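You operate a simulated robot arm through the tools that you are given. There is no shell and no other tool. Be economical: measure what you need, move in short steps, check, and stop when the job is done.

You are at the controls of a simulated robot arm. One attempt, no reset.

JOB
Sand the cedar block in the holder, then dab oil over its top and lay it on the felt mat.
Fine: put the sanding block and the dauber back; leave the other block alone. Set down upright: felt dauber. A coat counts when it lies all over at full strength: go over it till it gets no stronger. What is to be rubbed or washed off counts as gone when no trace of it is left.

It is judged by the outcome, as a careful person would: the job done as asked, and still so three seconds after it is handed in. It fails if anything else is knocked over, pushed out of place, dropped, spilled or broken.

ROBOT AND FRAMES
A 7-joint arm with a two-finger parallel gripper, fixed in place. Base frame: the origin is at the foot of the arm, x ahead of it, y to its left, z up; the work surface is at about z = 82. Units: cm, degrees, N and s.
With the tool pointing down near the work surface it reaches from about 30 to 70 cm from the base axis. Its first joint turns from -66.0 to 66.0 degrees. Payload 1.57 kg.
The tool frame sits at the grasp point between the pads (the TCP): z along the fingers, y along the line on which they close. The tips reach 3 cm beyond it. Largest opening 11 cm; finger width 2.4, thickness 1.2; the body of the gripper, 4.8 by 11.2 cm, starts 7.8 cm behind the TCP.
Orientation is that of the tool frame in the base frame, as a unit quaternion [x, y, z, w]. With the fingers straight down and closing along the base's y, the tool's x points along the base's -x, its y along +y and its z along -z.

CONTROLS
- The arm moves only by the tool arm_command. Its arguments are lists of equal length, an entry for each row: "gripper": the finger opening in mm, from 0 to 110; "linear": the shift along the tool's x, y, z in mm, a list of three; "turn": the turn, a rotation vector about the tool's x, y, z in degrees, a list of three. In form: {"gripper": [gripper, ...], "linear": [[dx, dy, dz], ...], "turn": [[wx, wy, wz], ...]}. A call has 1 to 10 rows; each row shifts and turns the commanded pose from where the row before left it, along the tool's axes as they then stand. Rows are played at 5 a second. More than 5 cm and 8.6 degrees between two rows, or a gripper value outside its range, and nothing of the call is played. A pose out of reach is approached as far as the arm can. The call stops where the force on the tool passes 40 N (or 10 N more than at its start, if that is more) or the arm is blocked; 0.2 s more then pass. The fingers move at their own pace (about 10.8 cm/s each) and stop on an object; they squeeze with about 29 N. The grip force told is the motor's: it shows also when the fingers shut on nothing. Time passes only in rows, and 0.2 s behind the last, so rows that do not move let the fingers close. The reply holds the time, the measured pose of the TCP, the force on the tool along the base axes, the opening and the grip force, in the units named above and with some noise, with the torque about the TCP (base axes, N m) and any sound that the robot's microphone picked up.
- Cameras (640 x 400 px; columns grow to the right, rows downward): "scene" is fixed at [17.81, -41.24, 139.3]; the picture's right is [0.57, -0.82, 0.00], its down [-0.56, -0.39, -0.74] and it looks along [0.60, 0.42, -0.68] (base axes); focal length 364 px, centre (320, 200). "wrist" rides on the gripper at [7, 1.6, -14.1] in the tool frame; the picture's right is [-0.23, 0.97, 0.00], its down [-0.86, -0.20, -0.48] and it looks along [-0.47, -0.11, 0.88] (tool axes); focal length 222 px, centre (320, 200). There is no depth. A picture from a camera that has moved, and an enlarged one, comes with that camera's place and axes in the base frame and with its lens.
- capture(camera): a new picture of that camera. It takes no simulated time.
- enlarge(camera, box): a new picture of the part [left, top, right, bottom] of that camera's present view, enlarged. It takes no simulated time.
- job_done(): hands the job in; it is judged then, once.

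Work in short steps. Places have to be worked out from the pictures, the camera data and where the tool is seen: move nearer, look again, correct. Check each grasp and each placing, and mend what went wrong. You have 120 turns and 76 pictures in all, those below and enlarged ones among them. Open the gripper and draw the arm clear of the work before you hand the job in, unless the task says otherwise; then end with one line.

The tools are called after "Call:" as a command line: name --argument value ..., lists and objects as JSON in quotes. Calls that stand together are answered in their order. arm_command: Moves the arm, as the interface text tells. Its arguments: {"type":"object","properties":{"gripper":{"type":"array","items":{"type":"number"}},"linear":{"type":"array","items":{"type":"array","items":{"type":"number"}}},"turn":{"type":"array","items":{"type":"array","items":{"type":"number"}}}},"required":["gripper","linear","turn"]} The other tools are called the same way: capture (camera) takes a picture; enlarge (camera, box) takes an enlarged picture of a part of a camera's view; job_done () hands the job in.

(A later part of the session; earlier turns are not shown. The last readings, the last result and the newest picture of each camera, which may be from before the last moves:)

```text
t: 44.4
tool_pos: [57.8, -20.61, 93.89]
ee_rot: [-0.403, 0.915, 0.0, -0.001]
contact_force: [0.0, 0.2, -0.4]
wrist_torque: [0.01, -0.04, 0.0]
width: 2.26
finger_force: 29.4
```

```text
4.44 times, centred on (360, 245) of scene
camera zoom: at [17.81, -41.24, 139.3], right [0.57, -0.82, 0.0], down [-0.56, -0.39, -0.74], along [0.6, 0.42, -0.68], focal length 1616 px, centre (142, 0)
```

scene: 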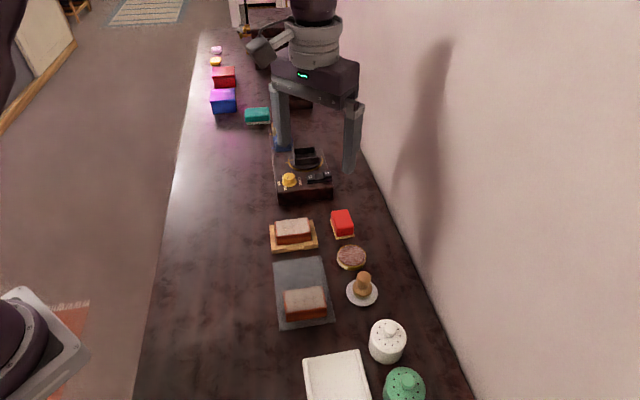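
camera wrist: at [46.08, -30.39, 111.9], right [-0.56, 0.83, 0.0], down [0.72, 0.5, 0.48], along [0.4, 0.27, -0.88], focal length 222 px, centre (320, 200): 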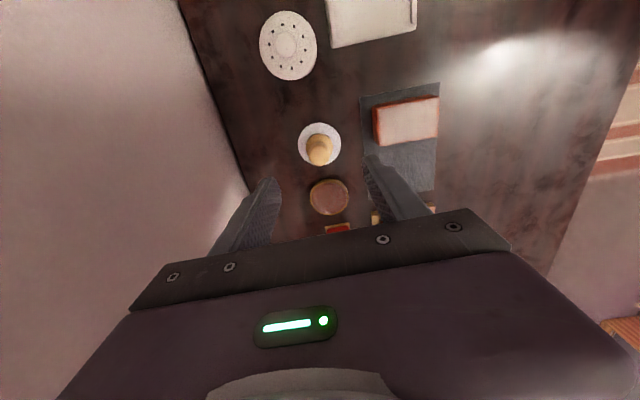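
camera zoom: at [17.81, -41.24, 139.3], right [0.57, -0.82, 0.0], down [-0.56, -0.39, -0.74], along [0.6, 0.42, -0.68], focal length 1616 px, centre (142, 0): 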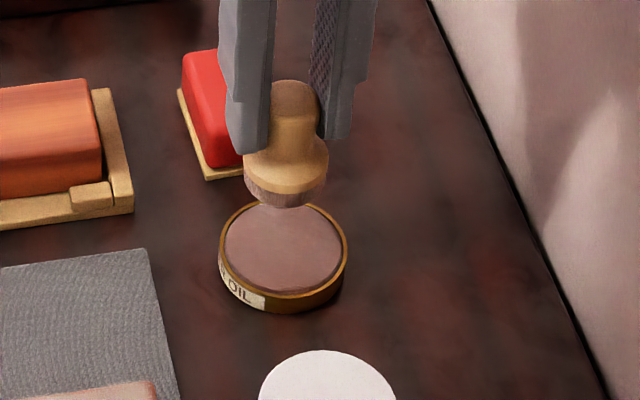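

The felt is loaded (now brown). I carry it to the block centre (55.75,-7.65) at this height.

Call:
arm_command --gripper '[15, 15, 15, 15, 15, 15, 15]' --linear '[[-27, 35, 0], [-27, 34, 0], [-28, 34, 0], [0, 0, 15], [0, 0, 10], [0, 0, 4], [0, 0, 0]]' --turn '[[0, 0, 0], [0, 0, 0], [0, 0, 0], [0, 0, 0], [0, 0, 0], [0, 0, 0], [0, 0, 0]]'

Call:
enlarge --camera "scene" --box '[235, 180, 345, 270]'

Call:
enlarge --camera "wrist" --box '[220, 80, 420, 240]'

```text
t: 46.0
tool_pos: [55.76, -7.61, 91.05]
ee_rot: [-0.404, 0.915, -0.002, 0.002]
contact_force: [1.9, 1.4, 28.9]
wrist_torque: [0.04, -0.07, 0.04]
width: 2.3
finger_force: 29.0
```

```text
4.44 times, centred on (290, 225) of scene
camera zoom: at [17.76, -41.23, 139.31], right [0.57, -0.82, 0.0], down [-0.56, -0.39, -0.74], along [0.6, 0.42, -0.68], focal length 1616 px, centre (453, 89)
```

zoom: 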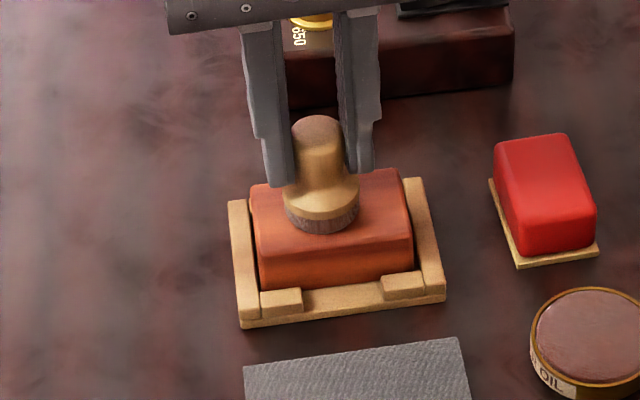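

```text
2.50 times, centred on (320, 160) of wrist
camera zoom: at [49.62, -11.49, 105.21], right [-0.57, 0.82, 0.0], down [0.72, 0.5, 0.48], along [0.4, 0.27, -0.88], focal length 555 px, centre (320, 300)
```

zoom: 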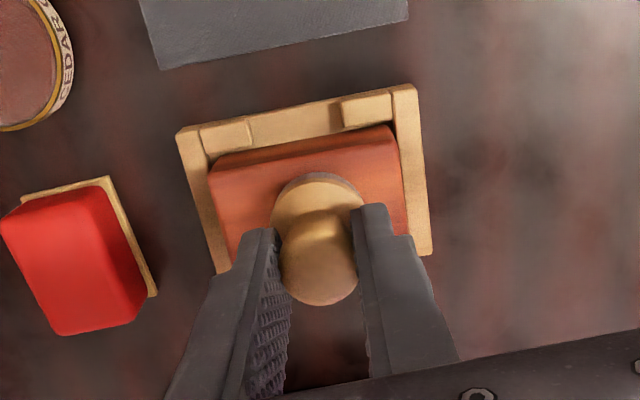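

Contact at TCP z≈91.1 but 29 N is heavy. I ease up 0.8 mm and sweep lightly over the top.

Call:
arm_command --gripper '[15, 15, 15, 15, 15, 15, 15, 15, 15, 15]' --linear '[[0, 0, -0.8], [0, 11, 0], [0, 12, 0], [13, 0, 0], [0, -11, 0], [0, -12, 0], [0, -11, 0], [0, -12, 0], [-13, 0, 0], [0, 0, 0]]' --turn '[[0, 0, 0], [0, 0, 0], [0, 0, 0], [0, 0, 0], [0, 0, 0], [0, 0, 0], [0, 0, 0], [0, 0, 0], [0, 0, 0], [0, 0, 0]]'

Call:
enlarge --camera "scene" --box '[235, 180, 345, 270]'

```text
t: 48.2
tool_pos: [57.59, -9.43, 90.86]
ee_rot: [-0.402, 0.916, -0.001, 0.0]
contact_force: [-1.6, -4.1, 7.4]
wrist_torque: [-0.28, 0.01, -0.03]
width: 2.24
finger_force: 29.1
```

```text
4.44 times, centred on (290, 225) of scene
camera zoom: at [17.79, -41.24, 139.3], right [0.57, -0.82, 0.0], down [-0.56, -0.39, -0.74], along [0.6, 0.42, -0.68], focal length 1616 px, centre (453, 89)
```

zoom: 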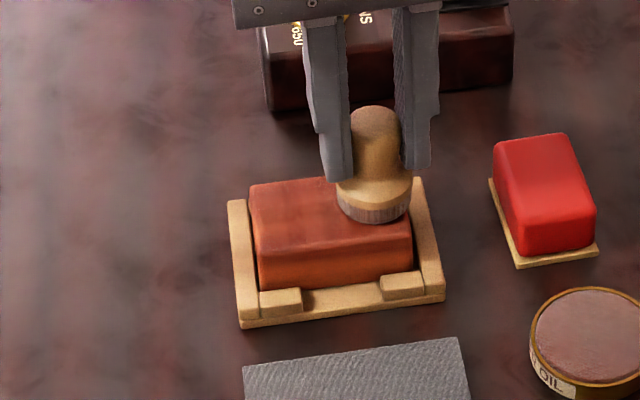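

The wood darkens where it's swept, at about 7 N. I continue over the far lane and back down the middle.

Call:
arm_command --gripper '[15, 15, 15, 15, 15, 15, 15, 15, 15, 15]' --linear '[[-13, 0, 0], [0, 11, 0], [0, 12, 0], [0, 11, 0], [0, 12, 0], [13, 0, 0], [0, -15, 0], [0, -15, 0], [0, -16, 0], [0, 0, 0]]' --turn '[[0, 0, 0], [0, 0, 0], [0, 0, 0], [0, 0, 0], [0, 0, 0], [0, 0, 0], [0, 0, 0], [0, 0, 0], [0, 0, 0], [0, 0, 0]]'

Call:
arm_command --gripper '[15, 15, 15, 15]' --linear '[[0, 0, -20], [0, -40, -15], [0, -35, 0], [0, 0, 0]]' --turn '[[0, 0, 0], [0, 0, 0], [0, 0, 0], [0, 0, 0]]'

Call:
enlarge --camera "scene" --box '[235, 180, 345, 270]'

Call:
enlarge --camera "wrist" --box '[260, 60, 460, 220]'

```text
t: 50.4
tool_pos: [57.39, -9.21, 90.76]
ee_rot: [-0.403, 0.915, -0.001, 0.001]
contact_force: [-2.9, 4.1, 18.9]
wrist_torque: [0.11, 0.11, -0.02]
width: 2.26
finger_force: 29.3
```

```text
t: 51.4
tool_pos: [62.85, -14.41, 94.34]
ee_rot: [-0.403, 0.915, 0.0, 0.0]
contact_force: [0.7, 0.4, -0.2]
wrist_torque: [-0.01, 0.01, 0.02]
width: 2.25
finger_force: 28.6
```

```text
4.44 times, centred on (290, 225) of scene
camera zoom: at [17.81, -41.24, 139.3], right [0.57, -0.82, 0.0], down [-0.56, -0.39, -0.74], along [0.6, 0.42, -0.68], focal length 1616 px, centre (453, 89)
```

zoom: 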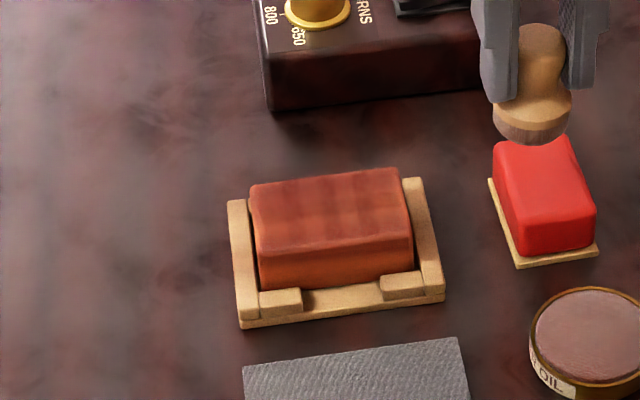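

```text
2.50 times, centred on (360, 140) of wrist
camera zoom: at [56.72, -18.3, 108.54], right [-0.56, 0.83, 0.0], down [0.72, 0.5, 0.48], along [0.39, 0.27, -0.88], focal length 555 px, centre (220, 350)
```

zoom: 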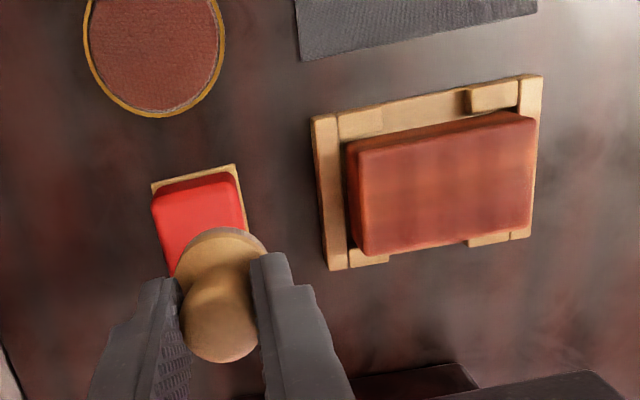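

The coat is building but uneven. I'll re-dip in the tin and then go over it more thoroughly.

Call:
arm_command --gripper '[15, 15, 15, 15, 15, 15, 15, 15]' --linear '[[40, -2, 0], [40, -3, 0], [0, 0, 30], [0, 0, 15], [0, 0, 5], [0, 0, 2], [0, 0, 1], [0, 0, 0]]' --turn '[[0, 0, 0], [0, 0, 0], [0, 0, 0], [0, 0, 0], [0, 0, 0], [0, 0, 0], [0, 0, 0], [0, 0, 0]]'

```text
t: 53.2
tool_pos: [57.8, -20.56, 88.94]
ee_rot: [-0.402, 0.915, -0.001, 0.0]
contact_force: [-0.3, 0.7, -0.1]
wrist_torque: [0.02, -0.01, -0.01]
width: 2.28
finger_force: 28.8
```

Call:
arm_command --gripper '[15, 15, 15, 15, 15]' --linear '[[0, 0, 0.8], [0, 0, 0.8], [0, 0, 0.6], [0, 0, 0], [0, 0, 0]]' --turn '[[0, 0, 0], [0, 0, 0], [0, 0, 0], [0, 0, 0], [0, 0, 0]]'

```text
t: 54.4
tool_pos: [58.13, -20.43, 88.82]
ee_rot: [-0.403, 0.915, 0.0, 0.0]
contact_force: [-0.1, -0.6, -0.6]
wrist_torque: [-0.02, 0.02, 0.0]
width: 2.25
finger_force: 28.8
```

Call:
arm_command --gripper '[15, 15, 15, 15, 15]' --linear '[[0, 0, 0.8], [0, 0, 0.6], [0, 0, 0.6], [0, 0, 0], [0, 0, 0]]' --turn '[[0, 0, 0], [0, 0, 0], [0, 0, 0], [0, 0, 0], [0, 0, 0]]'

```text
t: 55.6
tool_pos: [57.91, -20.5, 88.55]
ee_rot: [-0.404, 0.915, -0.001, -0.001]
contact_force: [0.8, -1.3, 1.4]
wrist_torque: [-0.02, 0.01, 0.0]
width: 2.27
finger_force: 29.3
```

Call:
arm_command --gripper '[15, 15, 15, 15, 15]' --linear '[[0, 0, 0.6], [0, 0, 0.4], [0, 0, 0], [0, 0, 0], [0, 0, 0]]' --turn '[[0, 0, 0], [0, 0, 0], [0, 0, 0], [0, 0, 0], [0, 0, 0]]'

```text
t: 56.8
tool_pos: [57.93, -20.54, 88.6]
ee_rot: [-0.403, 0.915, -0.001, 0.001]
contact_force: [-3.2, 0.1, 14.5]
wrist_torque: [-0.15, 0.07, 0.0]
width: 2.25
finger_force: 29.4
```

Reloaded (14 N). I carry it back to one corner of the block top and lower to light contact.

Call:
arm_command --gripper '[15, 15, 15, 15, 15, 15, 15, 15]' --linear '[[0, 0, -25], [0, 0, -20], [-22, 42, 0], [-22, 42, 0], [-22, 42, 0], [0, 0, 15], [0, 0, 9], [0, 0, 0]]' --turn '[[0, 0, 0], [0, 0, 0], [0, 0, 0], [0, 0, 0], [0, 0, 0], [0, 0, 0], [0, 0, 0], [0, 0, 0]]'

```text
t: 58.6
tool_pos: [53.11, -6.98, 90.67]
ee_rot: [-0.402, 0.915, 0.0, 0.001]
contact_force: [-4.7, 3.5, 23.5]
wrist_torque: [0.1, -0.02, 0.01]
width: 2.24
finger_force: 28.9
```

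Call:
arm_command --gripper '[15, 15, 15, 15, 15, 15, 15, 15, 15, 15]' --linear '[[3, 0, -0.5], [0, -12, 0], [0, -12, 0], [0, -12, 0], [0, -12, 0], [-8, 0, 0], [0, 12, 0], [0, 12, 0], [0, 12, 0], [0, 12, 0]]' --turn '[[0, 0, 0], [0, 0, 0], [0, 0, 0], [0, 0, 0], [0, 0, 0], [0, 0, 0], [0, 0, 0], [0, 0, 0], [0, 0, 0], [0, 0, 0]]'

Call:
arm_command --gripper '[15, 15, 15, 15, 15, 15, 15, 15, 15, 15]' --linear '[[-8, 0, 0], [0, -12, 0], [0, -12, 0], [0, -12, 0], [0, -12, 0], [-8, 0, 0], [0, 12, 0], [0, 12, 0], [0, 12, 0], [0, 12, 0]]' --turn '[[0, 0, 0], [0, 0, 0], [0, 0, 0], [0, 0, 0], [0, 0, 0], [0, 0, 0], [0, 0, 0], [0, 0, 0], [0, 0, 0], [0, 0, 0]]'

Call:
arm_command --gripper '[15, 15, 15, 15, 15, 15]' --linear '[[-7, 0, 0], [0, -12, 0], [0, -12, 0], [0, -12, 0], [0, -12, 0], [0, 0, 0]]' --turn '[[0, 0, 0], [0, 0, 0], [0, 0, 0], [0, 0, 0], [0, 0, 0], [0, 0, 0]]'

Call:
enlarge --camera "scene" --box '[235, 180, 345, 270]'

```text
t: 60.8
tool_pos: [53.4, -6.71, 90.68]
ee_rot: [-0.403, 0.915, -0.001, 0.0]
contact_force: [-0.6, 0.2, -0.1]
wrist_torque: [0.0, 0.02, 0.01]
width: 2.25
finger_force: 29.2
```

```text
t: 63.0
tool_pos: [54.47, -5.69, 90.74]
ee_rot: [-0.403, 0.915, 0.0, 0.001]
contact_force: [2.0, -0.3, 4.8]
wrist_torque: [-0.1, -0.15, -0.01]
width: 2.28
finger_force: 28.8
```

```text
t: 64.4
tool_pos: [58.36, -8.37, 90.56]
ee_rot: [-0.403, 0.915, -0.001, 0.0]
contact_force: [-0.7, -0.5, 0.4]
wrist_torque: [0.0, -0.02, 0.03]
width: 2.28
finger_force: 28.5
```

```text
4.44 times, centred on (290, 225) of scene
camera zoom: at [17.81, -41.24, 139.3], right [0.57, -0.82, 0.0], down [-0.56, -0.39, -0.74], along [0.6, 0.42, -0.68], focal length 1616 px, centre (453, 89)
```

zoom: 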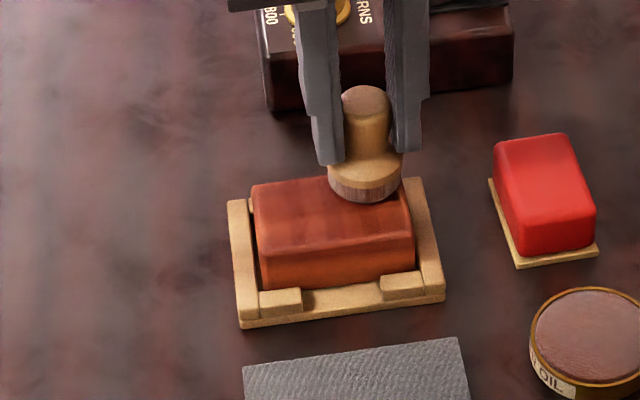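

Contact was intermittent, so I press 0.6 mm more and repeat the lanes back.

Call:
arm_command --gripper '[15, 15, 15, 15, 15, 15, 15, 15, 15, 15]' --linear '[[0, 0, 0.6], [0, 12, 0], [0, 12, 0], [0, 12, 0], [0, 12, 0], [8, 0, 0], [0, -12, 0], [0, -12, 0], [0, -12, 0], [0, -12, 0]]' --turn '[[0, 0, 0], [0, 0, 0], [0, 0, 0], [0, 0, 0], [0, 0, 0], [0, 0, 0], [0, 0, 0], [0, 0, 0], [0, 0, 0], [0, 0, 0]]'

Call:
arm_command --gripper '[15, 15, 15, 15, 15, 15, 15, 15, 15, 15]' --linear '[[8, 0, 0.2], [0, 12, 0], [0, 12, 0], [0, 12, 0], [0, 12, 0], [8, 0, 0], [0, -12, 0], [0, -12, 0], [0, -12, 0], [0, -12, 0]]' --turn '[[0, 0, 0], [0, 0, 0], [0, 0, 0], [0, 0, 0], [0, 0, 0], [0, 0, 0], [0, 0, 0], [0, 0, 0], [0, 0, 0], [0, 0, 0]]'

Call:
arm_command --gripper '[15, 15, 15, 15, 15, 15]' --linear '[[7, 0, 0.2], [0, 12, 0], [0, 12, 0], [0, 12, 0], [0, 12, 0], [0, 0, 0]]' --turn '[[0, 0, 0], [0, 0, 0], [0, 0, 0], [0, 0, 0], [0, 0, 0], [0, 0, 0]]'

Call:
enlarge --camera "scene" --box '[235, 180, 345, 270]'

```text
t: 66.6
tool_pos: [58.04, -8.74, 90.67]
ee_rot: [-0.403, 0.915, 0.0, 0.0]
contact_force: [-2.3, 3.3, 9.5]
wrist_torque: [0.12, 0.18, 0.0]
width: 2.23
finger_force: 29.3
```

```text
t: 68.8
tool_pos: [56.95, -10.04, 90.54]
ee_rot: [-0.403, 0.915, 0.0, 0.0]
contact_force: [-1.1, 0.8, -0.3]
wrist_torque: [0.02, -0.01, -0.01]
width: 2.27
finger_force: 29.3
```

```text
t: 70.2
tool_pos: [52.9, -7.23, 90.43]
ee_rot: [-0.404, 0.915, 0.0, 0.0]
contact_force: [0.0, -0.5, 0.2]
wrist_torque: [-0.03, -0.01, -0.03]
width: 2.23
finger_force: 29.2
```

```text
4.44 times, centred on (290, 225) of scene
camera zoom: at [17.81, -41.24, 139.3], right [0.57, -0.82, 0.0], down [-0.56, -0.39, -0.74], along [0.6, 0.42, -0.68], focal length 1616 px, centre (453, 89)
```

zoom: 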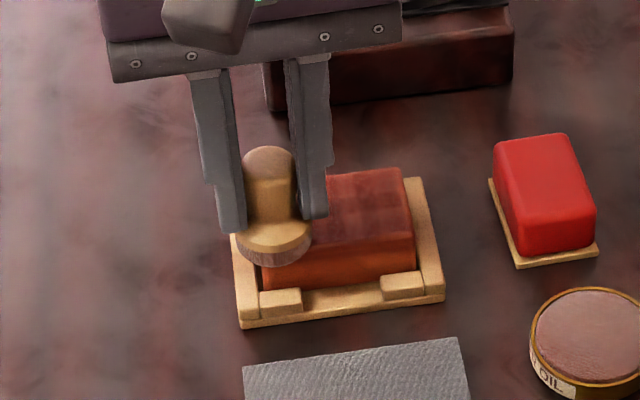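

I lift and look at the coat and the felt.

Call:
arm_command --gripper '[15, 15, 15, 15, 15, 15, 15]' --linear '[[0, 0, -22], [22, -40, 0], [22, -40, 0], [21, -40, 0], [0, 0, 0], [0, 0, 0], [0, 0, 0]]' --turn '[[0, 0, 0], [0, 0, 0], [0, 0, 0], [0, 0, 0], [0, 0, 0], [0, 0, 0], [0, 0, 0]]'

Call:
enlarge --camera "scene" --box '[255, 190, 385, 280]'

Call:
enlarge --camera "wrist" --box '[260, 60, 460, 220]'

```text
t: 71.8
tool_pos: [57.36, -19.94, 92.7]
ee_rot: [-0.403, 0.915, 0.0, 0.0]
contact_force: [0.8, 0.4, 0.3]
wrist_torque: [0.0, 0.01, 0.0]
width: 2.25
finger_force: 29.0
```

```text
4.44 times, centred on (320, 235) of scene
camera zoom: at [17.81, -41.24, 139.3], right [0.57, -0.82, 0.0], down [-0.56, -0.39, -0.74], along [0.6, 0.42, -0.68], focal length 1616 px, centre (320, 44)
```

zoom: 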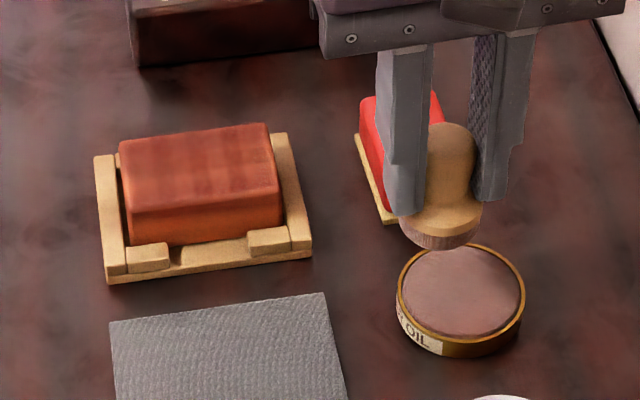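

```text
2.50 times, centred on (360, 140) of wrist
camera zoom: at [51.24, -23.84, 107.0], right [-0.56, 0.83, 0.0], down [0.72, 0.5, 0.48], along [0.4, 0.27, -0.88], focal length 555 px, centre (220, 350)
```

zoom: 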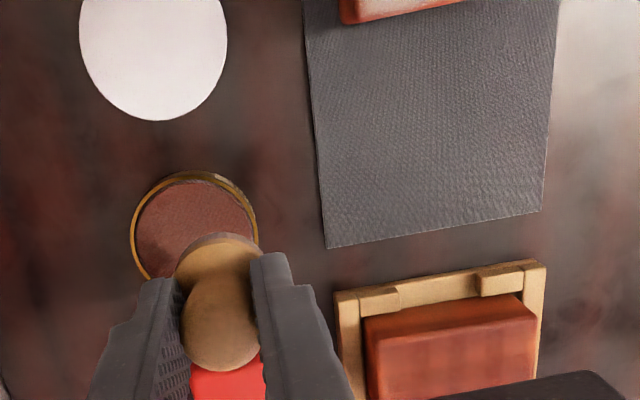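

The coat is stronger but still uneven. I re-dip.

Call:
arm_command --gripper '[15, 15, 15, 15, 15, 15, 15]' --linear '[[2, -8, 20], [0, 0, 15], [0, 0, 5], [0, 0, 2], [0, 0, 1], [0, 0, 1], [0, 0, 0]]' --turn '[[0, 0, 0], [0, 0, 0], [0, 0, 0], [0, 0, 0], [0, 0, 0], [0, 0, 0], [0, 0, 0]]'

```text
t: 73.4
tool_pos: [57.71, -20.83, 88.38]
ee_rot: [-0.403, 0.915, 0.001, 0.0]
contact_force: [0.8, 1.0, -0.3]
wrist_torque: [-0.02, -0.05, -0.01]
width: 2.25
finger_force: 28.5
```

Call:
arm_command --gripper '[15, 15, 15, 15, 15, 15]' --linear '[[0, 0, 0.8], [0, 0, 0.7], [0, 0, 0.7], [0, 0, 0], [0, 0, 0], [0, 0, 0]]' --turn '[[0, 0, 0], [0, 0, 0], [0, 0, 0], [0, 0, 0], [0, 0, 0], [0, 0, 0]]'

```text
t: 74.8
tool_pos: [57.83, -20.87, 88.19]
ee_rot: [-0.403, 0.915, -0.001, 0.0]
contact_force: [-1.6, 1.8, 6.8]
wrist_torque: [-0.06, -0.05, 0.02]
width: 2.26
finger_force: 29.3
```

Loaded again at TCP 88.2, so block contact should be at about 90.1. I go back and dab in discrete presses this time.

Call:
arm_command --gripper '[15, 15, 15, 15, 15, 15, 15, 15, 15]' --linear '[[0, 0, -25], [0, 0, -20], [-22, 42, 0], [-22, 42, 0], [-22, 43, 0], [0, 0, 15], [0, 0, 8], [0, 0, 2], [0, 0, 0]]' --turn '[[0, 0, 0], [0, 0, 0], [0, 0, 0], [0, 0, 0], [0, 0, 0], [0, 0, 0], [0, 0, 0], [0, 0, 0], [0, 0, 0]]'

```text
t: 76.8
tool_pos: [52.98, -7.4, 90.32]
ee_rot: [-0.403, 0.915, -0.001, 0.001]
contact_force: [-6.1, 2.5, 28.3]
wrist_torque: [0.11, -0.02, -0.01]
width: 2.24
finger_force: 29.1
```

Call:
arm_command --gripper '[15, 15, 15, 15, 15, 15, 15, 15, 15, 15]' --linear '[[0, 0, -0.3], [0, -6, 0], [0, -6, 0], [0, -6, 0], [0, -6, 0], [0, -6, 0], [0, -6, 0], [0, -6, 0], [0, -4, 0], [-10, 0, 0]]' --turn '[[0, 0, 0], [0, 0, 0], [0, 0, 0], [0, 0, 0], [0, 0, 0], [0, 0, 0], [0, 0, 0], [0, 0, 0], [0, 0, 0], [0, 0, 0]]'

Call:
arm_command --gripper '[15, 15, 15, 15, 15, 15, 15, 15, 15, 15]' --linear '[[0, 0, 0.2], [0, 6, 0], [0, 6, 0], [0, 6, 0], [0, 6, 0], [0, 6, 0], [0, 6, 0], [0, 6, 0], [0, 4, 0], [-10, 0, 0]]' --turn '[[0, 0, 0], [0, 0, 0], [0, 0, 0], [0, 0, 0], [0, 0, 0], [0, 0, 0], [0, 0, 0], [0, 0, 0], [0, 0, 0], [0, 0, 0]]'

Call:
arm_command --gripper '[15, 15, 15, 15, 15, 15, 15, 15, 15, 15]' --linear '[[0, 0, 0.2], [0, -6, 0], [0, -6, 0], [0, -6, 0], [0, -6, 0], [0, -6, 0], [0, -6, 0], [0, -6, 0], [0, -4, 0], [-10, 0, 0]]' --turn '[[0, 0, 0], [0, 0, 0], [0, 0, 0], [0, 0, 0], [0, 0, 0], [0, 0, 0], [0, 0, 0], [0, 0, 0], [0, 0, 0], [0, 0, 0]]'

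Call:
enlarge --camera "scene" --box '[235, 180, 345, 270]'

```text
t: 77.4
tool_pos: [53.18, -7.46, 90.27]
ee_rot: [-0.403, 0.915, 0.002, -0.001]
contact_force: [-5.8, 1.6, 17.7]
wrist_torque: [0.01, 0.07, 0.03]
width: 2.26
finger_force: 28.7
stopped in row 2: the force on the tool passed its limit at 44 N (the readings are from after the stop); the commanded pose is now the measured one
```

```text
t: 78.5
tool_pos: [52.02, -6.17, 90.43]
ee_rot: [-0.402, 0.916, -0.001, 0.002]
contact_force: [0.6, -0.3, 1.8]
wrist_torque: [-0.05, -0.05, -0.03]
width: 2.27
finger_force: 29.0
stopped in row 5: the force on the tool passed its limit at 44 N (the readings are from after the stop); the commanded pose is now the measured one
```

```text
t: 80.7
tool_pos: [56.01, -8.61, 90.33]
ee_rot: [-0.403, 0.915, -0.001, 0.001]
contact_force: [-3.9, -3.3, 8.8]
wrist_torque: [-0.2, 0.14, 0.0]
width: 2.24
finger_force: 29.1
```

```text
4.44 times, centred on (290, 225) of scene
camera zoom: at [17.78, -41.24, 139.3], right [0.57, -0.82, 0.0], down [-0.56, -0.39, -0.74], along [0.6, 0.42, -0.68], focal length 1616 px, centre (453, 89)
```

zoom: 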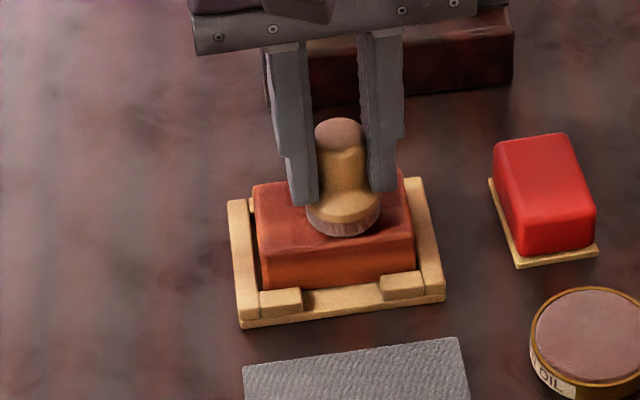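

Two rows stopped on a force spike, likely the felt catching at the edge, so I'll send calls one by one and use true dabs. From (0.5,-0.8) in block axes I lift, go to the near-right corner and dab along.

Call:
arm_command --gripper '[15, 15, 15, 15, 15, 15, 15, 15, 15, 15]' --linear '[[0, 0, -4], [9, -14, 0], [0, 0, 4], [0, 0, 0], [0, 5, -3], [0, 6, 3], [0, 0, 0], [0, 5, -3], [0, 6, 3], [0, 0, 0]]' --turn '[[0, 0, 0], [0, 0, 0], [0, 0, 0], [0, 0, 0], [0, 0, 0], [0, 0, 0], [0, 0, 0], [0, 0, 0], [0, 0, 0], [0, 0, 0]]'

```text
t: 82.9
tool_pos: [54.76, -8.7, 90.31]
ee_rot: [-0.402, 0.916, -0.001, 0.001]
contact_force: [0.0, -0.2, -0.9]
wrist_torque: [-0.01, 0.01, 0.0]
width: 2.25
finger_force: 28.8
```

Call:
arm_command --gripper '[15, 15, 15, 15, 15, 15, 15, 15, 15, 15]' --linear '[[0, 0, 0.5], [0, 0, 0], [0, 5, -3], [0, 6, 3], [0, 0, 0], [0, 5, -3], [0, 6, 3], [0, 0, 0], [-5, 0, -3], [-5, 0, 3]]' --turn '[[0, 0, 0], [0, 0, 0], [0, 0, 0], [0, 0, 0], [0, 0, 0], [0, 0, 0], [0, 0, 0], [0, 0, 0], [0, 0, 0], [0, 0, 0]]'

Call:
enlarge --camera "scene" --box '[235, 180, 345, 270]'

```text
t: 85.1
tool_pos: [53.71, -6.53, 90.19]
ee_rot: [-0.402, 0.916, 0.0, 0.002]
contact_force: [-8.1, -3.2, 16.4]
wrist_torque: [-0.22, 0.24, -0.06]
width: 2.25
finger_force: 29.3
```

```text
4.44 times, centred on (290, 225) of scene
camera zoom: at [17.76, -41.24, 139.3], right [0.57, -0.82, 0.0], down [-0.56, -0.39, -0.74], along [0.6, 0.42, -0.68], focal length 1616 px, centre (453, 89)
```

zoom: 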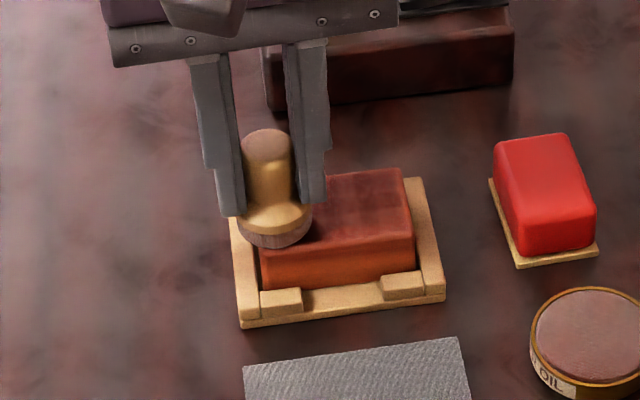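

Pressing well now. I continue dabbing along the middle lane.

Call:
arm_command --gripper '[15, 15, 15, 15, 15, 15, 15, 15, 15, 15]' --linear '[[0, -5, -3], [0, -6, 3], [0, 0, 0], [0, -5, -3], [0, -6, 3], [0, 0, 0], [0, -5, -3], [0, -6, 3], [0, -5, -3], [0, -6, 3]]' --turn '[[0, 0, 0], [0, 0, 0], [0, 0, 0], [0, 0, 0], [0, 0, 0], [0, 0, 0], [0, 0, 0], [0, 0, 0], [0, 0, 0], [0, 0, 0]]'

```text
t: 87.3
tool_pos: [57.08, -9.39, 90.28]
ee_rot: [-0.403, 0.915, -0.001, 0.002]
contact_force: [-4.1, 2.9, 10.4]
wrist_torque: [0.1, 0.18, -0.01]
width: 2.28
finger_force: 29.1
```

Call:
arm_command --gripper '[15, 15, 15, 15, 15, 15, 15, 15, 15, 15]' --linear '[[-5, 0, -3], [-5, 0, 3], [0, 5, -3], [0, 6, 3], [0, 5, -3], [0, 6, 3], [0, 5, -3], [0, 6, 3], [0, 5, -3], [0, 6, 3]]' --turn '[[0, 0, 0], [0, 0, 0], [0, 0, 0], [0, 0, 0], [0, 0, 0], [0, 0, 0], [0, 0, 0], [0, 0, 0], [0, 0, 0], [0, 0, 0]]'

Call:
arm_command --gripper '[15, 15, 15, 15, 15, 15, 15, 15, 15, 15]' --linear '[[-5, 0, -3], [-5, 0, 3.2], [0, -5, -3], [0, -6, 3], [0, -5, -3], [0, -6, 3], [0, -5, -3], [0, -6, 3], [0, -5, -3], [0, -6, 3]]' --turn '[[0, 0, 0], [0, 0, 0], [0, 0, 0], [0, 0, 0], [0, 0, 0], [0, 0, 0], [0, 0, 0], [0, 0, 0], [0, 0, 0], [0, 0, 0]]'

```text
t: 89.5
tool_pos: [54.5, -5.73, 90.25]
ee_rot: [-0.403, 0.915, -0.001, 0.003]
contact_force: [1.4, -1.1, 6.6]
wrist_torque: [-0.11, -0.09, 0.02]
width: 2.23
finger_force: 29.2
```

```text
t: 91.7
tool_pos: [58.48, -7.88, 90.27]
ee_rot: [-0.404, 0.915, -0.002, 0.003]
contact_force: [-4.3, 3.4, 13.3]
wrist_torque: [0.05, 0.17, -0.05]
width: 2.25
finger_force: 28.7
```

Forces stay at 7–13 N. I lift away toward the tin and inspect.

Call:
arm_command --gripper '[15, 15, 15, 15, 15, 15]' --linear '[[0, 0, -25], [0, -40, -8], [20, -40, 0], [40, 0, 0], [30, 0, 0], [0, 0, 0]]' --turn '[[0, 0, 0], [0, 0, 0], [0, 0, 0], [0, 0, 0], [0, 0, 0], [0, 0, 0]]'

Call:
enlarge --camera "scene" --box '[255, 190, 385, 280]'

Call:
enlarge --camera "wrist" --box '[300, 80, 460, 220]'

```text
t: 93.1
tool_pos: [58.4, -19.93, 93.46]
ee_rot: [-0.403, 0.915, -0.001, 0.002]
contact_force: [0.8, -0.9, -0.2]
wrist_torque: [0.03, 0.02, 0.01]
width: 2.22
finger_force: 28.8
```

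```text
4.44 times, centred on (320, 235) of scene
camera zoom: at [17.8, -41.24, 139.3], right [0.57, -0.82, 0.0], down [-0.56, -0.39, -0.74], along [0.6, 0.42, -0.68], focal length 1616 px, centre (320, 44)
```

zoom: 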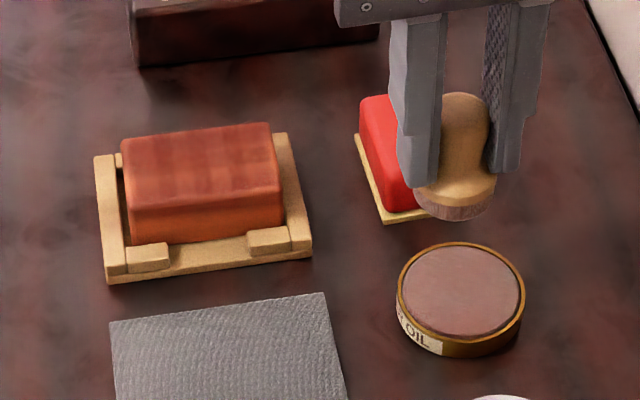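

```text
2.86 times, centred on (380, 150) of wrist
camera zoom: at [52.21, -23.79, 107.7], right [-0.56, 0.83, 0.0], down [0.72, 0.5, 0.48], along [0.4, 0.27, -0.88], focal length 635 px, centre (149, 343)
```

zoom: 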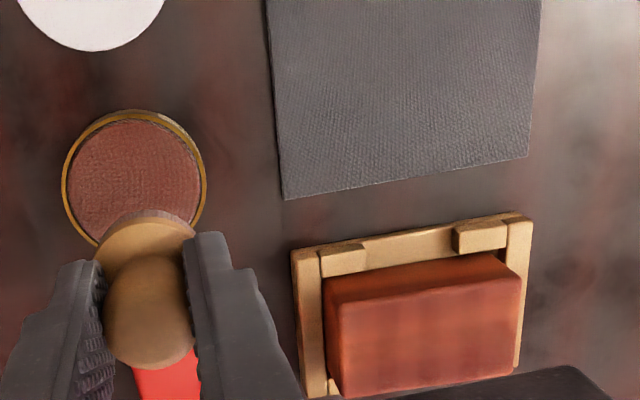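

Call:
enlarge --camera "scene" --box '[268, 212, 324, 247]'

```text
11.43 times, centred on (296, 230) of scene
camera zoom: at [17.8, -41.24, 139.3], right [0.57, -0.82, 0.0], down [-0.56, -0.39, -0.74], along [0.6, 0.42, -0.68], focal length 4156 px, centre (594, -137)
```

zoom: 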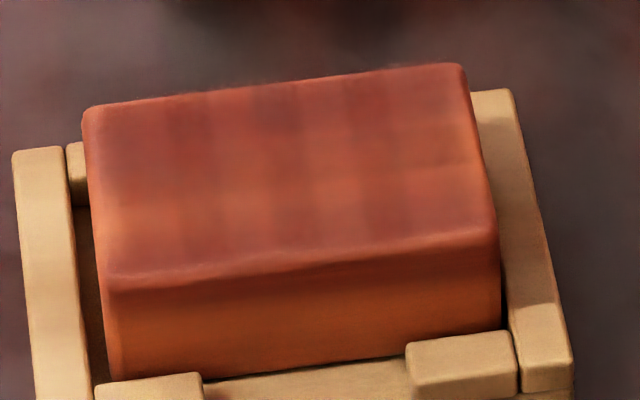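

The high zoom shows a lattice of stronger and weaker spots, so coverage must be denser. I re-dip with firm presses first.

Call:
arm_command --gripper '[15, 15, 15, 15, 15, 15, 15, 15]' --linear '[[9, -1, 20], [0, 0, 20], [0, 0, 8], [0, 0, 2], [0, 0, 1.5], [0, 0, 1], [0, 0, 0], [0, 0, 0]]' --turn '[[0, 0, 0], [0, 0, 0], [0, 0, 0], [0, 0, 0], [0, 0, 0], [0, 0, 0], [0, 0, 0], [0, 0, 0]]'

```text
t: 94.9
tool_pos: [57.76, -20.55, 88.2]
ee_rot: [-0.402, 0.916, -0.001, 0.001]
contact_force: [-0.9, 0.3, -0.5]
wrist_torque: [0.0, -0.03, -0.01]
width: 2.25
finger_force: 28.6
```

Call:
arm_command --gripper '[15, 15, 15, 15, 15, 15, 15]' --linear '[[0, 0, 0.8], [0, 0, 0.8], [0, 0, 0.6], [0, 0, 0], [0, 0, -4], [0, 0, 4.3], [0, 0, 0]]' --turn '[[0, 0, 0], [0, 0, 0], [0, 0, 0], [0, 0, 0], [0, 0, 0], [0, 0, 0], [0, 0, 0]]'

```text
t: 96.5
tool_pos: [57.65, -20.75, 88.07]
ee_rot: [-0.402, 0.916, -0.001, 0.003]
contact_force: [-2.0, 2.2, 8.3]
wrist_torque: [0.11, 0.05, -0.03]
width: 2.28
finger_force: 29.4
```

Loaded. Back to the (+1.5,+2.2) corner of the block top.

Call:
arm_command --gripper '[15, 15, 15, 15, 15, 15, 15, 15, 15]' --linear '[[0, 0, -25], [0, 0, -20], [-23, 41, 0], [-23, 41, 0], [-22, 42, 0], [0, 0, 15], [0, 0, 7], [0, 0, 2], [0, 0, 0]]' --turn '[[0, 0, 0], [0, 0, 0], [0, 0, 0], [0, 0, 0], [0, 0, 0], [0, 0, 0], [0, 0, 0], [0, 0, 0], [0, 0, 0]]'

```text
t: 98.5
tool_pos: [53.18, -7.36, 90.21]
ee_rot: [-0.403, 0.915, -0.002, 0.003]
contact_force: [-5.8, 1.5, 36.7]
wrist_torque: [0.11, -0.03, 0.01]
width: 2.23
finger_force: 28.8
```

Call:
arm_command --gripper '[15, 15, 15, 15, 15, 15, 15, 15, 15, 15]' --linear '[[0, 0, -0.9], [0, -4, -3], [0, -3, 3], [0, 0, 0], [0, -4, -3], [0, -3, 3], [0, 0, 0], [0, -4, -3], [0, -3, 3], [0, 0, 0]]' --turn '[[0, 0, 0], [0, 0, 0], [0, 0, 0], [0, 0, 0], [0, 0, 0], [0, 0, 0], [0, 0, 0], [0, 0, 0], [0, 0, 0], [0, 0, 0]]'

Call:
enlarge --camera "scene" --box '[268, 206, 324, 241]'

```text
t: 100.7
tool_pos: [54.68, -8.69, 90.14]
ee_rot: [-0.403, 0.915, -0.001, 0.003]
contact_force: [-7.6, 5.2, 22.3]
wrist_torque: [0.21, 0.21, 0.05]
width: 2.25
finger_force: 29.2
```

```text
11.43 times, centred on (296, 224) of scene
camera zoom: at [17.74, -41.22, 139.31], right [0.57, -0.82, 0.0], down [-0.56, -0.39, -0.74], along [0.6, 0.42, -0.68], focal length 4156 px, centre (594, -69)
```

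zoom: 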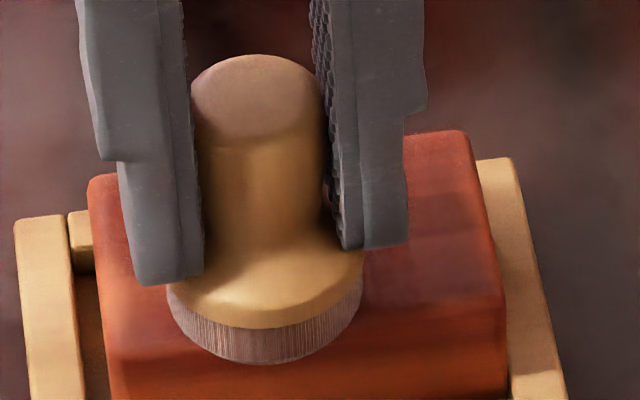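

The wood left of the felt has gone clearly darker, so slow firm dabs work. I continue the lane.

Call:
arm_command --gripper '[15, 15, 15, 15, 15, 15, 15, 15, 15, 15]' --linear '[[0, -4, -3], [0, -3, 3], [0, 0, 0], [0, -4, -3], [0, -3, 3], [0, 0, 0], [0, -4, -3], [0, -4, 3], [0, 0, 0], [0, 0, 0]]' --turn '[[0, 0, 0], [0, 0, 0], [0, 0, 0], [0, 0, 0], [0, 0, 0], [0, 0, 0], [0, 0, 0], [0, 0, 0], [0, 0, 0], [0, 0, 0]]'

Call:
arm_command --gripper '[15, 15, 15, 15, 15, 15, 15, 15, 15, 15]' --linear '[[-5, 0, -3], [-4, 0, 3], [0, 0, 0], [0, 4, -3], [0, 3, 3], [0, 0, 0], [0, 4, -3], [0, 3, 3], [0, 0, 0], [0, 0, 0]]' --turn '[[0, 0, 0], [0, 0, 0], [0, 0, 0], [0, 0, 0], [0, 0, 0], [0, 0, 0], [0, 0, 0], [0, 0, 0], [0, 0, 0], [0, 0, 0]]'

Call:
arm_command --gripper '[15, 15, 15, 15, 15, 15, 15, 15, 15, 15]' --linear '[[0, 4, -3], [0, 3, 3.1], [0, 0, 0], [0, 4, -3], [0, 3, 3.1], [0, 0, 0], [0, 4, -3], [0, 4, 3], [0, 0, 0], [0, 0, 0]]' --turn '[[0, 0, 0], [0, 0, 0], [0, 0, 0], [0, 0, 0], [0, 0, 0], [0, 0, 0], [0, 0, 0], [0, 0, 0], [0, 0, 0], [0, 0, 0]]'

Call:
enlarge --camera "scene" --box '[268, 206, 324, 241]'

```text
t: 102.9
tool_pos: [56.33, -10.19, 90.24]
ee_rot: [-0.402, 0.916, 0.0, 0.002]
contact_force: [-0.2, -0.7, 0.8]
wrist_torque: [-0.04, -0.03, 0.01]
width: 2.25
finger_force: 29.0
```

```text
t: 105.1
tool_pos: [55.9, -8.64, 90.32]
ee_rot: [-0.403, 0.915, 0.0, 0.001]
contact_force: [0.4, -0.9, 5.2]
wrist_torque: [-0.04, 0.01, 0.0]
width: 2.26
finger_force: 29.3
```

```text
t: 107.3
tool_pos: [54.21, -7.29, 90.16]
ee_rot: [-0.404, 0.915, -0.001, 0.002]
contact_force: [1.0, -2.4, 16.0]
wrist_torque: [-0.04, -0.12, 0.02]
width: 2.24
finger_force: 28.8
```

```text
11.43 times, centred on (296, 224) of scene
camera zoom: at [17.78, -41.24, 139.3], right [0.57, -0.82, 0.0], down [-0.56, -0.39, -0.74], along [0.6, 0.42, -0.68], focal length 4156 px, centre (594, -69)
```

zoom: 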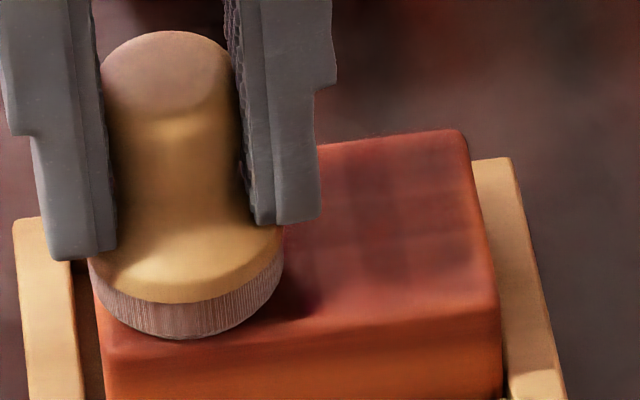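

Next lane: shift -10 mm in x and dab along -y with slightly more press.

Call:
arm_command --gripper '[15, 15, 15, 15, 15, 15, 15, 15, 15, 15]' --linear '[[-5, 3, -3], [-5, 0, 3.1], [0, 0, 0], [0, -4, -3], [0, -3, 3], [0, 0, 0], [0, -4, -3], [0, -3, 3], [0, 0, 0], [0, 0, 0]]' --turn '[[0, 0, 0], [0, 0, 0], [0, 0, 0], [0, 0, 0], [0, 0, 0], [0, 0, 0], [0, 0, 0], [0, 0, 0], [0, 0, 0], [0, 0, 0]]'

Call:
arm_command --gripper '[15, 15, 15, 15, 15, 15, 15, 15, 15, 15]' --linear '[[0, -4, -3], [0, -3, 3.1], [0, 0, 0], [0, -4, -3], [0, -3, 3], [0, 0, 0], [0, -4, -3], [0, -3, 3.1], [0, 0, 0], [0, 0, 0]]' --turn '[[0, 0, 0], [0, 0, 0], [0, 0, 0], [0, 0, 0], [0, 0, 0], [0, 0, 0], [0, 0, 0], [0, 0, 0], [0, 0, 0], [0, 0, 0]]'

Call:
arm_command --gripper '[15, 15, 15, 15, 15, 15, 15, 15, 15, 15]' --linear '[[0, -3, -3], [0, -3, 3.1], [0, 0, 0], [-4, 0, -3], [-4, 0, 3], [0, 0, 0], [0, 4, -3], [0, 3, 3], [0, 0, 0], [0, 0, 0]]' --turn '[[0, 0, 0], [0, 0, 0], [0, 0, 0], [0, 0, 0], [0, 0, 0], [0, 0, 0], [0, 0, 0], [0, 0, 0], [0, 0, 0], [0, 0, 0]]'

```text
t: 109.5
tool_pos: [55.79, -7.34, 90.26]
ee_rot: [-0.403, 0.915, -0.002, 0.002]
contact_force: [-4.4, 2.8, 18.4]
wrist_torque: [0.11, 0.12, -0.04]
width: 2.24
finger_force: 29.1
```

```text
t: 111.7
tool_pos: [57.44, -8.65, 90.28]
ee_rot: [-0.403, 0.915, -0.002, 0.003]
contact_force: [-4.7, 2.0, 14.5]
wrist_torque: [0.11, 0.13, 0.01]
width: 2.29
finger_force: 29.2
```

```text
t: 113.9
tool_pos: [57.92, -7.89, 90.34]
ee_rot: [-0.403, 0.915, -0.002, 0.003]
contact_force: [2.8, -0.8, 13.9]
wrist_torque: [-0.05, -0.11, 0.0]
width: 2.23
finger_force: 28.8
```

Call:
arm_command --gripper '[15, 15, 15, 15, 15, 15, 15, 15, 15, 15]' --linear '[[0, 4, -3], [0, 3, 3], [0, 0, 0], [0, 4, -3], [0, 3, 3], [0, 0, 0], [0, 4, -3], [0, 3, 3], [0, 0, 0], [0, 0, 0]]' --turn '[[0, 0, 0], [0, 0, 0], [0, 0, 0], [0, 0, 0], [0, 0, 0], [0, 0, 0], [0, 0, 0], [0, 0, 0], [0, 0, 0], [0, 0, 0]]'

Call:
arm_command --gripper '[15, 15, 15, 15, 15, 15, 15, 15, 15]' --linear '[[0, 4, -3], [0, 3, 3], [0, 0, 0], [0, 4, -3], [0, 3, 3], [0, 0, 0], [0, 3, -3], [0, 2, 3], [0, 0, 0]]' --turn '[[0, 0, 0], [0, 0, 0], [0, 0, 0], [0, 0, 0], [0, 0, 0], [0, 0, 0], [0, 0, 0], [0, 0, 0], [0, 0, 0]]'

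Call:
arm_command --gripper '[15, 15, 15, 15, 15, 15]' --linear '[[0, 0, -25], [22, -40, 0], [22, -40, 0], [22, -40, 0], [22, -5, 0], [0, 0, 0]]' --turn '[[0, 0, 0], [0, 0, 0], [0, 0, 0], [0, 0, 0], [0, 0, 0], [0, 0, 0]]'

Call:
enlarge --camera "scene" --box '[268, 206, 324, 241]'

```text
t: 116.1
tool_pos: [56.31, -6.48, 90.19]
ee_rot: [-0.403, 0.915, -0.002, 0.003]
contact_force: [1.4, -3.5, 27.5]
wrist_torque: [-0.02, -0.06, 0.0]
width: 2.27
finger_force: 28.5
```

```text
t: 118.1
tool_pos: [54.92, -5.12, 90.2]
ee_rot: [-0.402, 0.915, -0.002, 0.003]
contact_force: [2.5, -5.1, 27.6]
wrist_torque: [-0.23, -0.21, -0.05]
width: 2.26
finger_force: 29.0
```

```text
t: 119.5
tool_pos: [57.99, -20.2, 92.66]
ee_rot: [-0.404, 0.915, -0.002, 0.001]
contact_force: [-0.2, 0.2, -0.9]
wrist_torque: [-0.02, 0.03, -0.04]
width: 2.22
finger_force: 28.9
```

```text
11.43 times, centred on (296, 224) of scene
camera zoom: at [17.8, -41.24, 139.3], right [0.57, -0.82, 0.0], down [-0.56, -0.39, -0.74], along [0.6, 0.42, -0.68], focal length 4156 px, centre (594, -69)
```

zoom: 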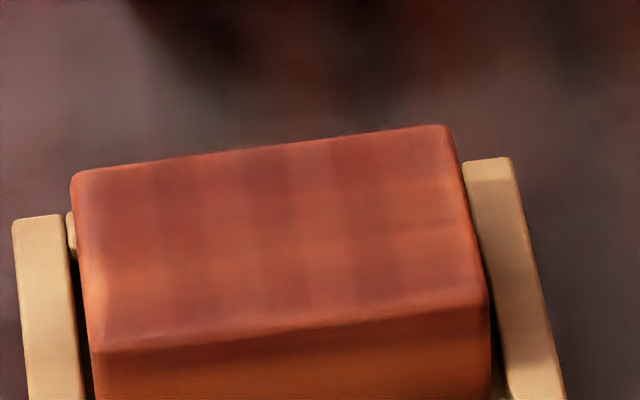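

Shading from the arm makes comparisons tricky, so I go to the same viewpoint used after the first coat, at (62.85,-14.4,94.3), and compare.

Call:
arm_command --gripper '[15, 15, 15, 15]' --linear '[[-38, 2, -17], [-38, 1, 0], [0, 0, 0], [0, 0, 0]]' --turn '[[0, 0, 0], [0, 0, 0], [0, 0, 0], [0, 0, 0]]'

Call:
enlarge --camera "wrist" --box '[360, 90, 450, 165]'

```text
t: 120.5
tool_pos: [62.98, -14.61, 94.18]
ee_rot: [-0.403, 0.915, -0.002, 0.001]
contact_force: [0.4, -0.2, 1.0]
wrist_torque: [-0.01, 0.01, 0.01]
width: 2.22
finger_force: 29.0
```

```text
5.33 times, centred on (405, 128) of wrist
camera zoom: at [56.74, -18.52, 108.47], right [-0.57, 0.82, 0.0], down [0.72, 0.5, 0.48], along [0.4, 0.27, -0.88], focal length 1185 px, centre (-133, 587)
```

zoom: 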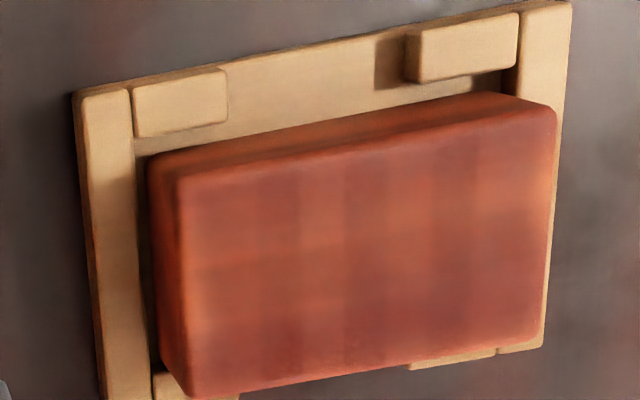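

The ends and some columns are still lighter. I re-dip for another thorough round with dabs reaching farther to the ends.

Call:
arm_command --gripper '[15, 15, 15, 15, 15, 15, 15, 15]' --linear '[[40, -1, 0], [39, -2, 0], [0, 0, 30], [0, 0, 20], [0, 0, 8], [0, 0, 3], [0, 0, 1], [0, 0, 0]]' --turn '[[0, 0, 0], [0, 0, 0], [0, 0, 0], [0, 0, 0], [0, 0, 0], [0, 0, 0], [0, 0, 0], [0, 0, 0]]'

```text
t: 122.3
tool_pos: [57.95, -20.44, 88.19]
ee_rot: [-0.402, 0.916, -0.001, 0.001]
contact_force: [0.3, -0.1, 0.0]
wrist_torque: [-0.01, 0.0, -0.02]
width: 2.25
finger_force: 28.7
```

Call:
arm_command --gripper '[15, 15, 15, 15, 15, 15, 15, 15, 15]' --linear '[[0, 0, 0.8], [0, 0, 0.8], [0, 0, 0.6], [0, 0, 0.4], [0, 0, 0], [0, 0, 0], [0, 0, 0], [0, 0, 0], [0, 0, 0]]' --turn '[[0, 0, 0], [0, 0, 0], [0, 0, 0], [0, 0, 0], [0, 0, 0], [0, 0, 0], [0, 0, 0], [0, 0, 0], [0, 0, 0]]'

```text
t: 124.3
tool_pos: [57.98, -20.38, 88.07]
ee_rot: [-0.403, 0.915, -0.003, 0.003]
contact_force: [4.1, -2.5, 35.6]
wrist_torque: [0.06, -0.19, 0.02]
width: 2.25
finger_force: 29.1
```

Call:
arm_command --gripper '[15, 15, 15, 15, 15, 15, 15, 15]' --linear '[[0, 0, -25], [0, 0, -20], [-33, 38, 0], [-32, 37, 0], [0, 0, 15], [0, 0, 7], [0, 0, 1], [0, 0, 0]]' --turn '[[0, 0, 0], [0, 0, 0], [0, 0, 0], [0, 0, 0], [0, 0, 0], [0, 0, 0], [0, 0, 0], [0, 0, 0]]'

```text
refused: row 3 steps farther than a row can; nothing moved
```

Call:
arm_command --gripper '[15, 15, 15, 15, 15, 15, 15, 15, 15]' --linear '[[0, 0, -25], [0, 0, -20], [-22, 25, 0], [-22, 25, 0], [-21, 25, 0], [0, 0, 15], [0, 0, 7], [0, 0, 1], [0, 0, 0]]' --turn '[[0, 0, 0], [0, 0, 0], [0, 0, 0], [0, 0, 0], [0, 0, 0], [0, 0, 0], [0, 0, 0], [0, 0, 0], [0, 0, 0]]'

Call:
enlarge --camera "scene" --box '[258, 200, 338, 250]'

```text
t: 126.3
tool_pos: [56.76, -10.48, 90.26]
ee_rot: [-0.404, 0.915, -0.002, 0.004]
contact_force: [-3.7, 0.7, 32.4]
wrist_torque: [0.22, 0.16, 0.0]
width: 2.26
finger_force: 29.0
```

```text
8.00 times, centred on (298, 225) of scene
camera zoom: at [17.74, -41.23, 139.31], right [0.57, -0.82, 0.0], down [-0.56, -0.39, -0.74], along [0.6, 0.42, -0.68], focal length 2909 px, centre (496, 0)
```

zoom: 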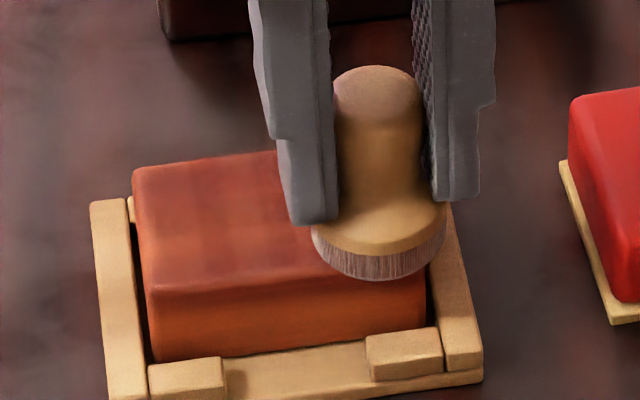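

The picture shows the felt at about (+1.7,-2.1) relative to the real block centre. My earlier lanes were therefore offset by about (0.4,0.6) cm, which explains the light -y end. With that corrected, I dab column by column starting at the -y end.

Call:
arm_command --gripper '[15, 15, 15, 15, 15, 15, 15, 15, 15, 15]' --linear '[[-3, -6, -3.5], [0, 0, 3], [0, 0, 0], [-5, 0, -3], [-4, 0, 3], [0, 0, 0], [-5, 0, -3], [-5, 0, 3], [0, 0, 0], [0, 0, 0]]' --turn '[[0, 0, 0], [0, 0, 0], [0, 0, 0], [0, 0, 0], [0, 0, 0], [0, 0, 0], [0, 0, 0], [0, 0, 0], [0, 0, 0], [0, 0, 0]]'

Call:
arm_command --gripper '[15, 15, 15, 15, 15, 15, 15, 15, 15, 15]' --linear '[[-5, 0, -3], [-4, 0, 3], [0, 0, 0], [0, 4, -3], [0, 4, 3], [0, 0, 0], [5, 0, -3], [4, 0, 3], [0, 0, 0], [0, 0, 0]]' --turn '[[0, 0, 0], [0, 0, 0], [0, 0, 0], [0, 0, 0], [0, 0, 0], [0, 0, 0], [0, 0, 0], [0, 0, 0], [0, 0, 0], [0, 0, 0]]'

Call:
arm_command --gripper '[15, 15, 15, 15, 15, 15, 15, 15, 15, 15]' --linear '[[5, 0, -3], [5, 0, 3], [0, 0, 0], [5, 0, -3], [4, 0, 3], [0, 0, 0], [0, 4, -3], [0, 5, 3], [0, 0, 0], [0, 0, 0]]' --turn '[[0, 0, 0], [0, 0, 0], [0, 0, 0], [0, 0, 0], [0, 0, 0], [0, 0, 0], [0, 0, 0], [0, 0, 0], [0, 0, 0], [0, 0, 0]]'

```text
t: 128.5
tool_pos: [58.57, -9.24, 90.29]
ee_rot: [-0.404, 0.915, -0.001, 0.002]
contact_force: [-1.3, -0.4, 6.5]
wrist_torque: [-0.04, 0.1, -0.03]
width: 2.22
finger_force: 30.0
```

```text
t: 130.7
tool_pos: [58.21, -8.69, 90.12]
ee_rot: [-0.404, 0.915, -0.002, 0.004]
contact_force: [2.9, 10.6, 26.3]
wrist_torque: [0.53, -0.2, 0.06]
width: 2.24
finger_force: 28.9
```

```text
t: 132.9
tool_pos: [56.15, -9.59, 90.24]
ee_rot: [-0.403, 0.915, -0.003, 0.002]
contact_force: [-0.5, -10.2, 24.0]
wrist_torque: [-0.43, 0.07, 0.03]
width: 2.28
finger_force: 29.0
```

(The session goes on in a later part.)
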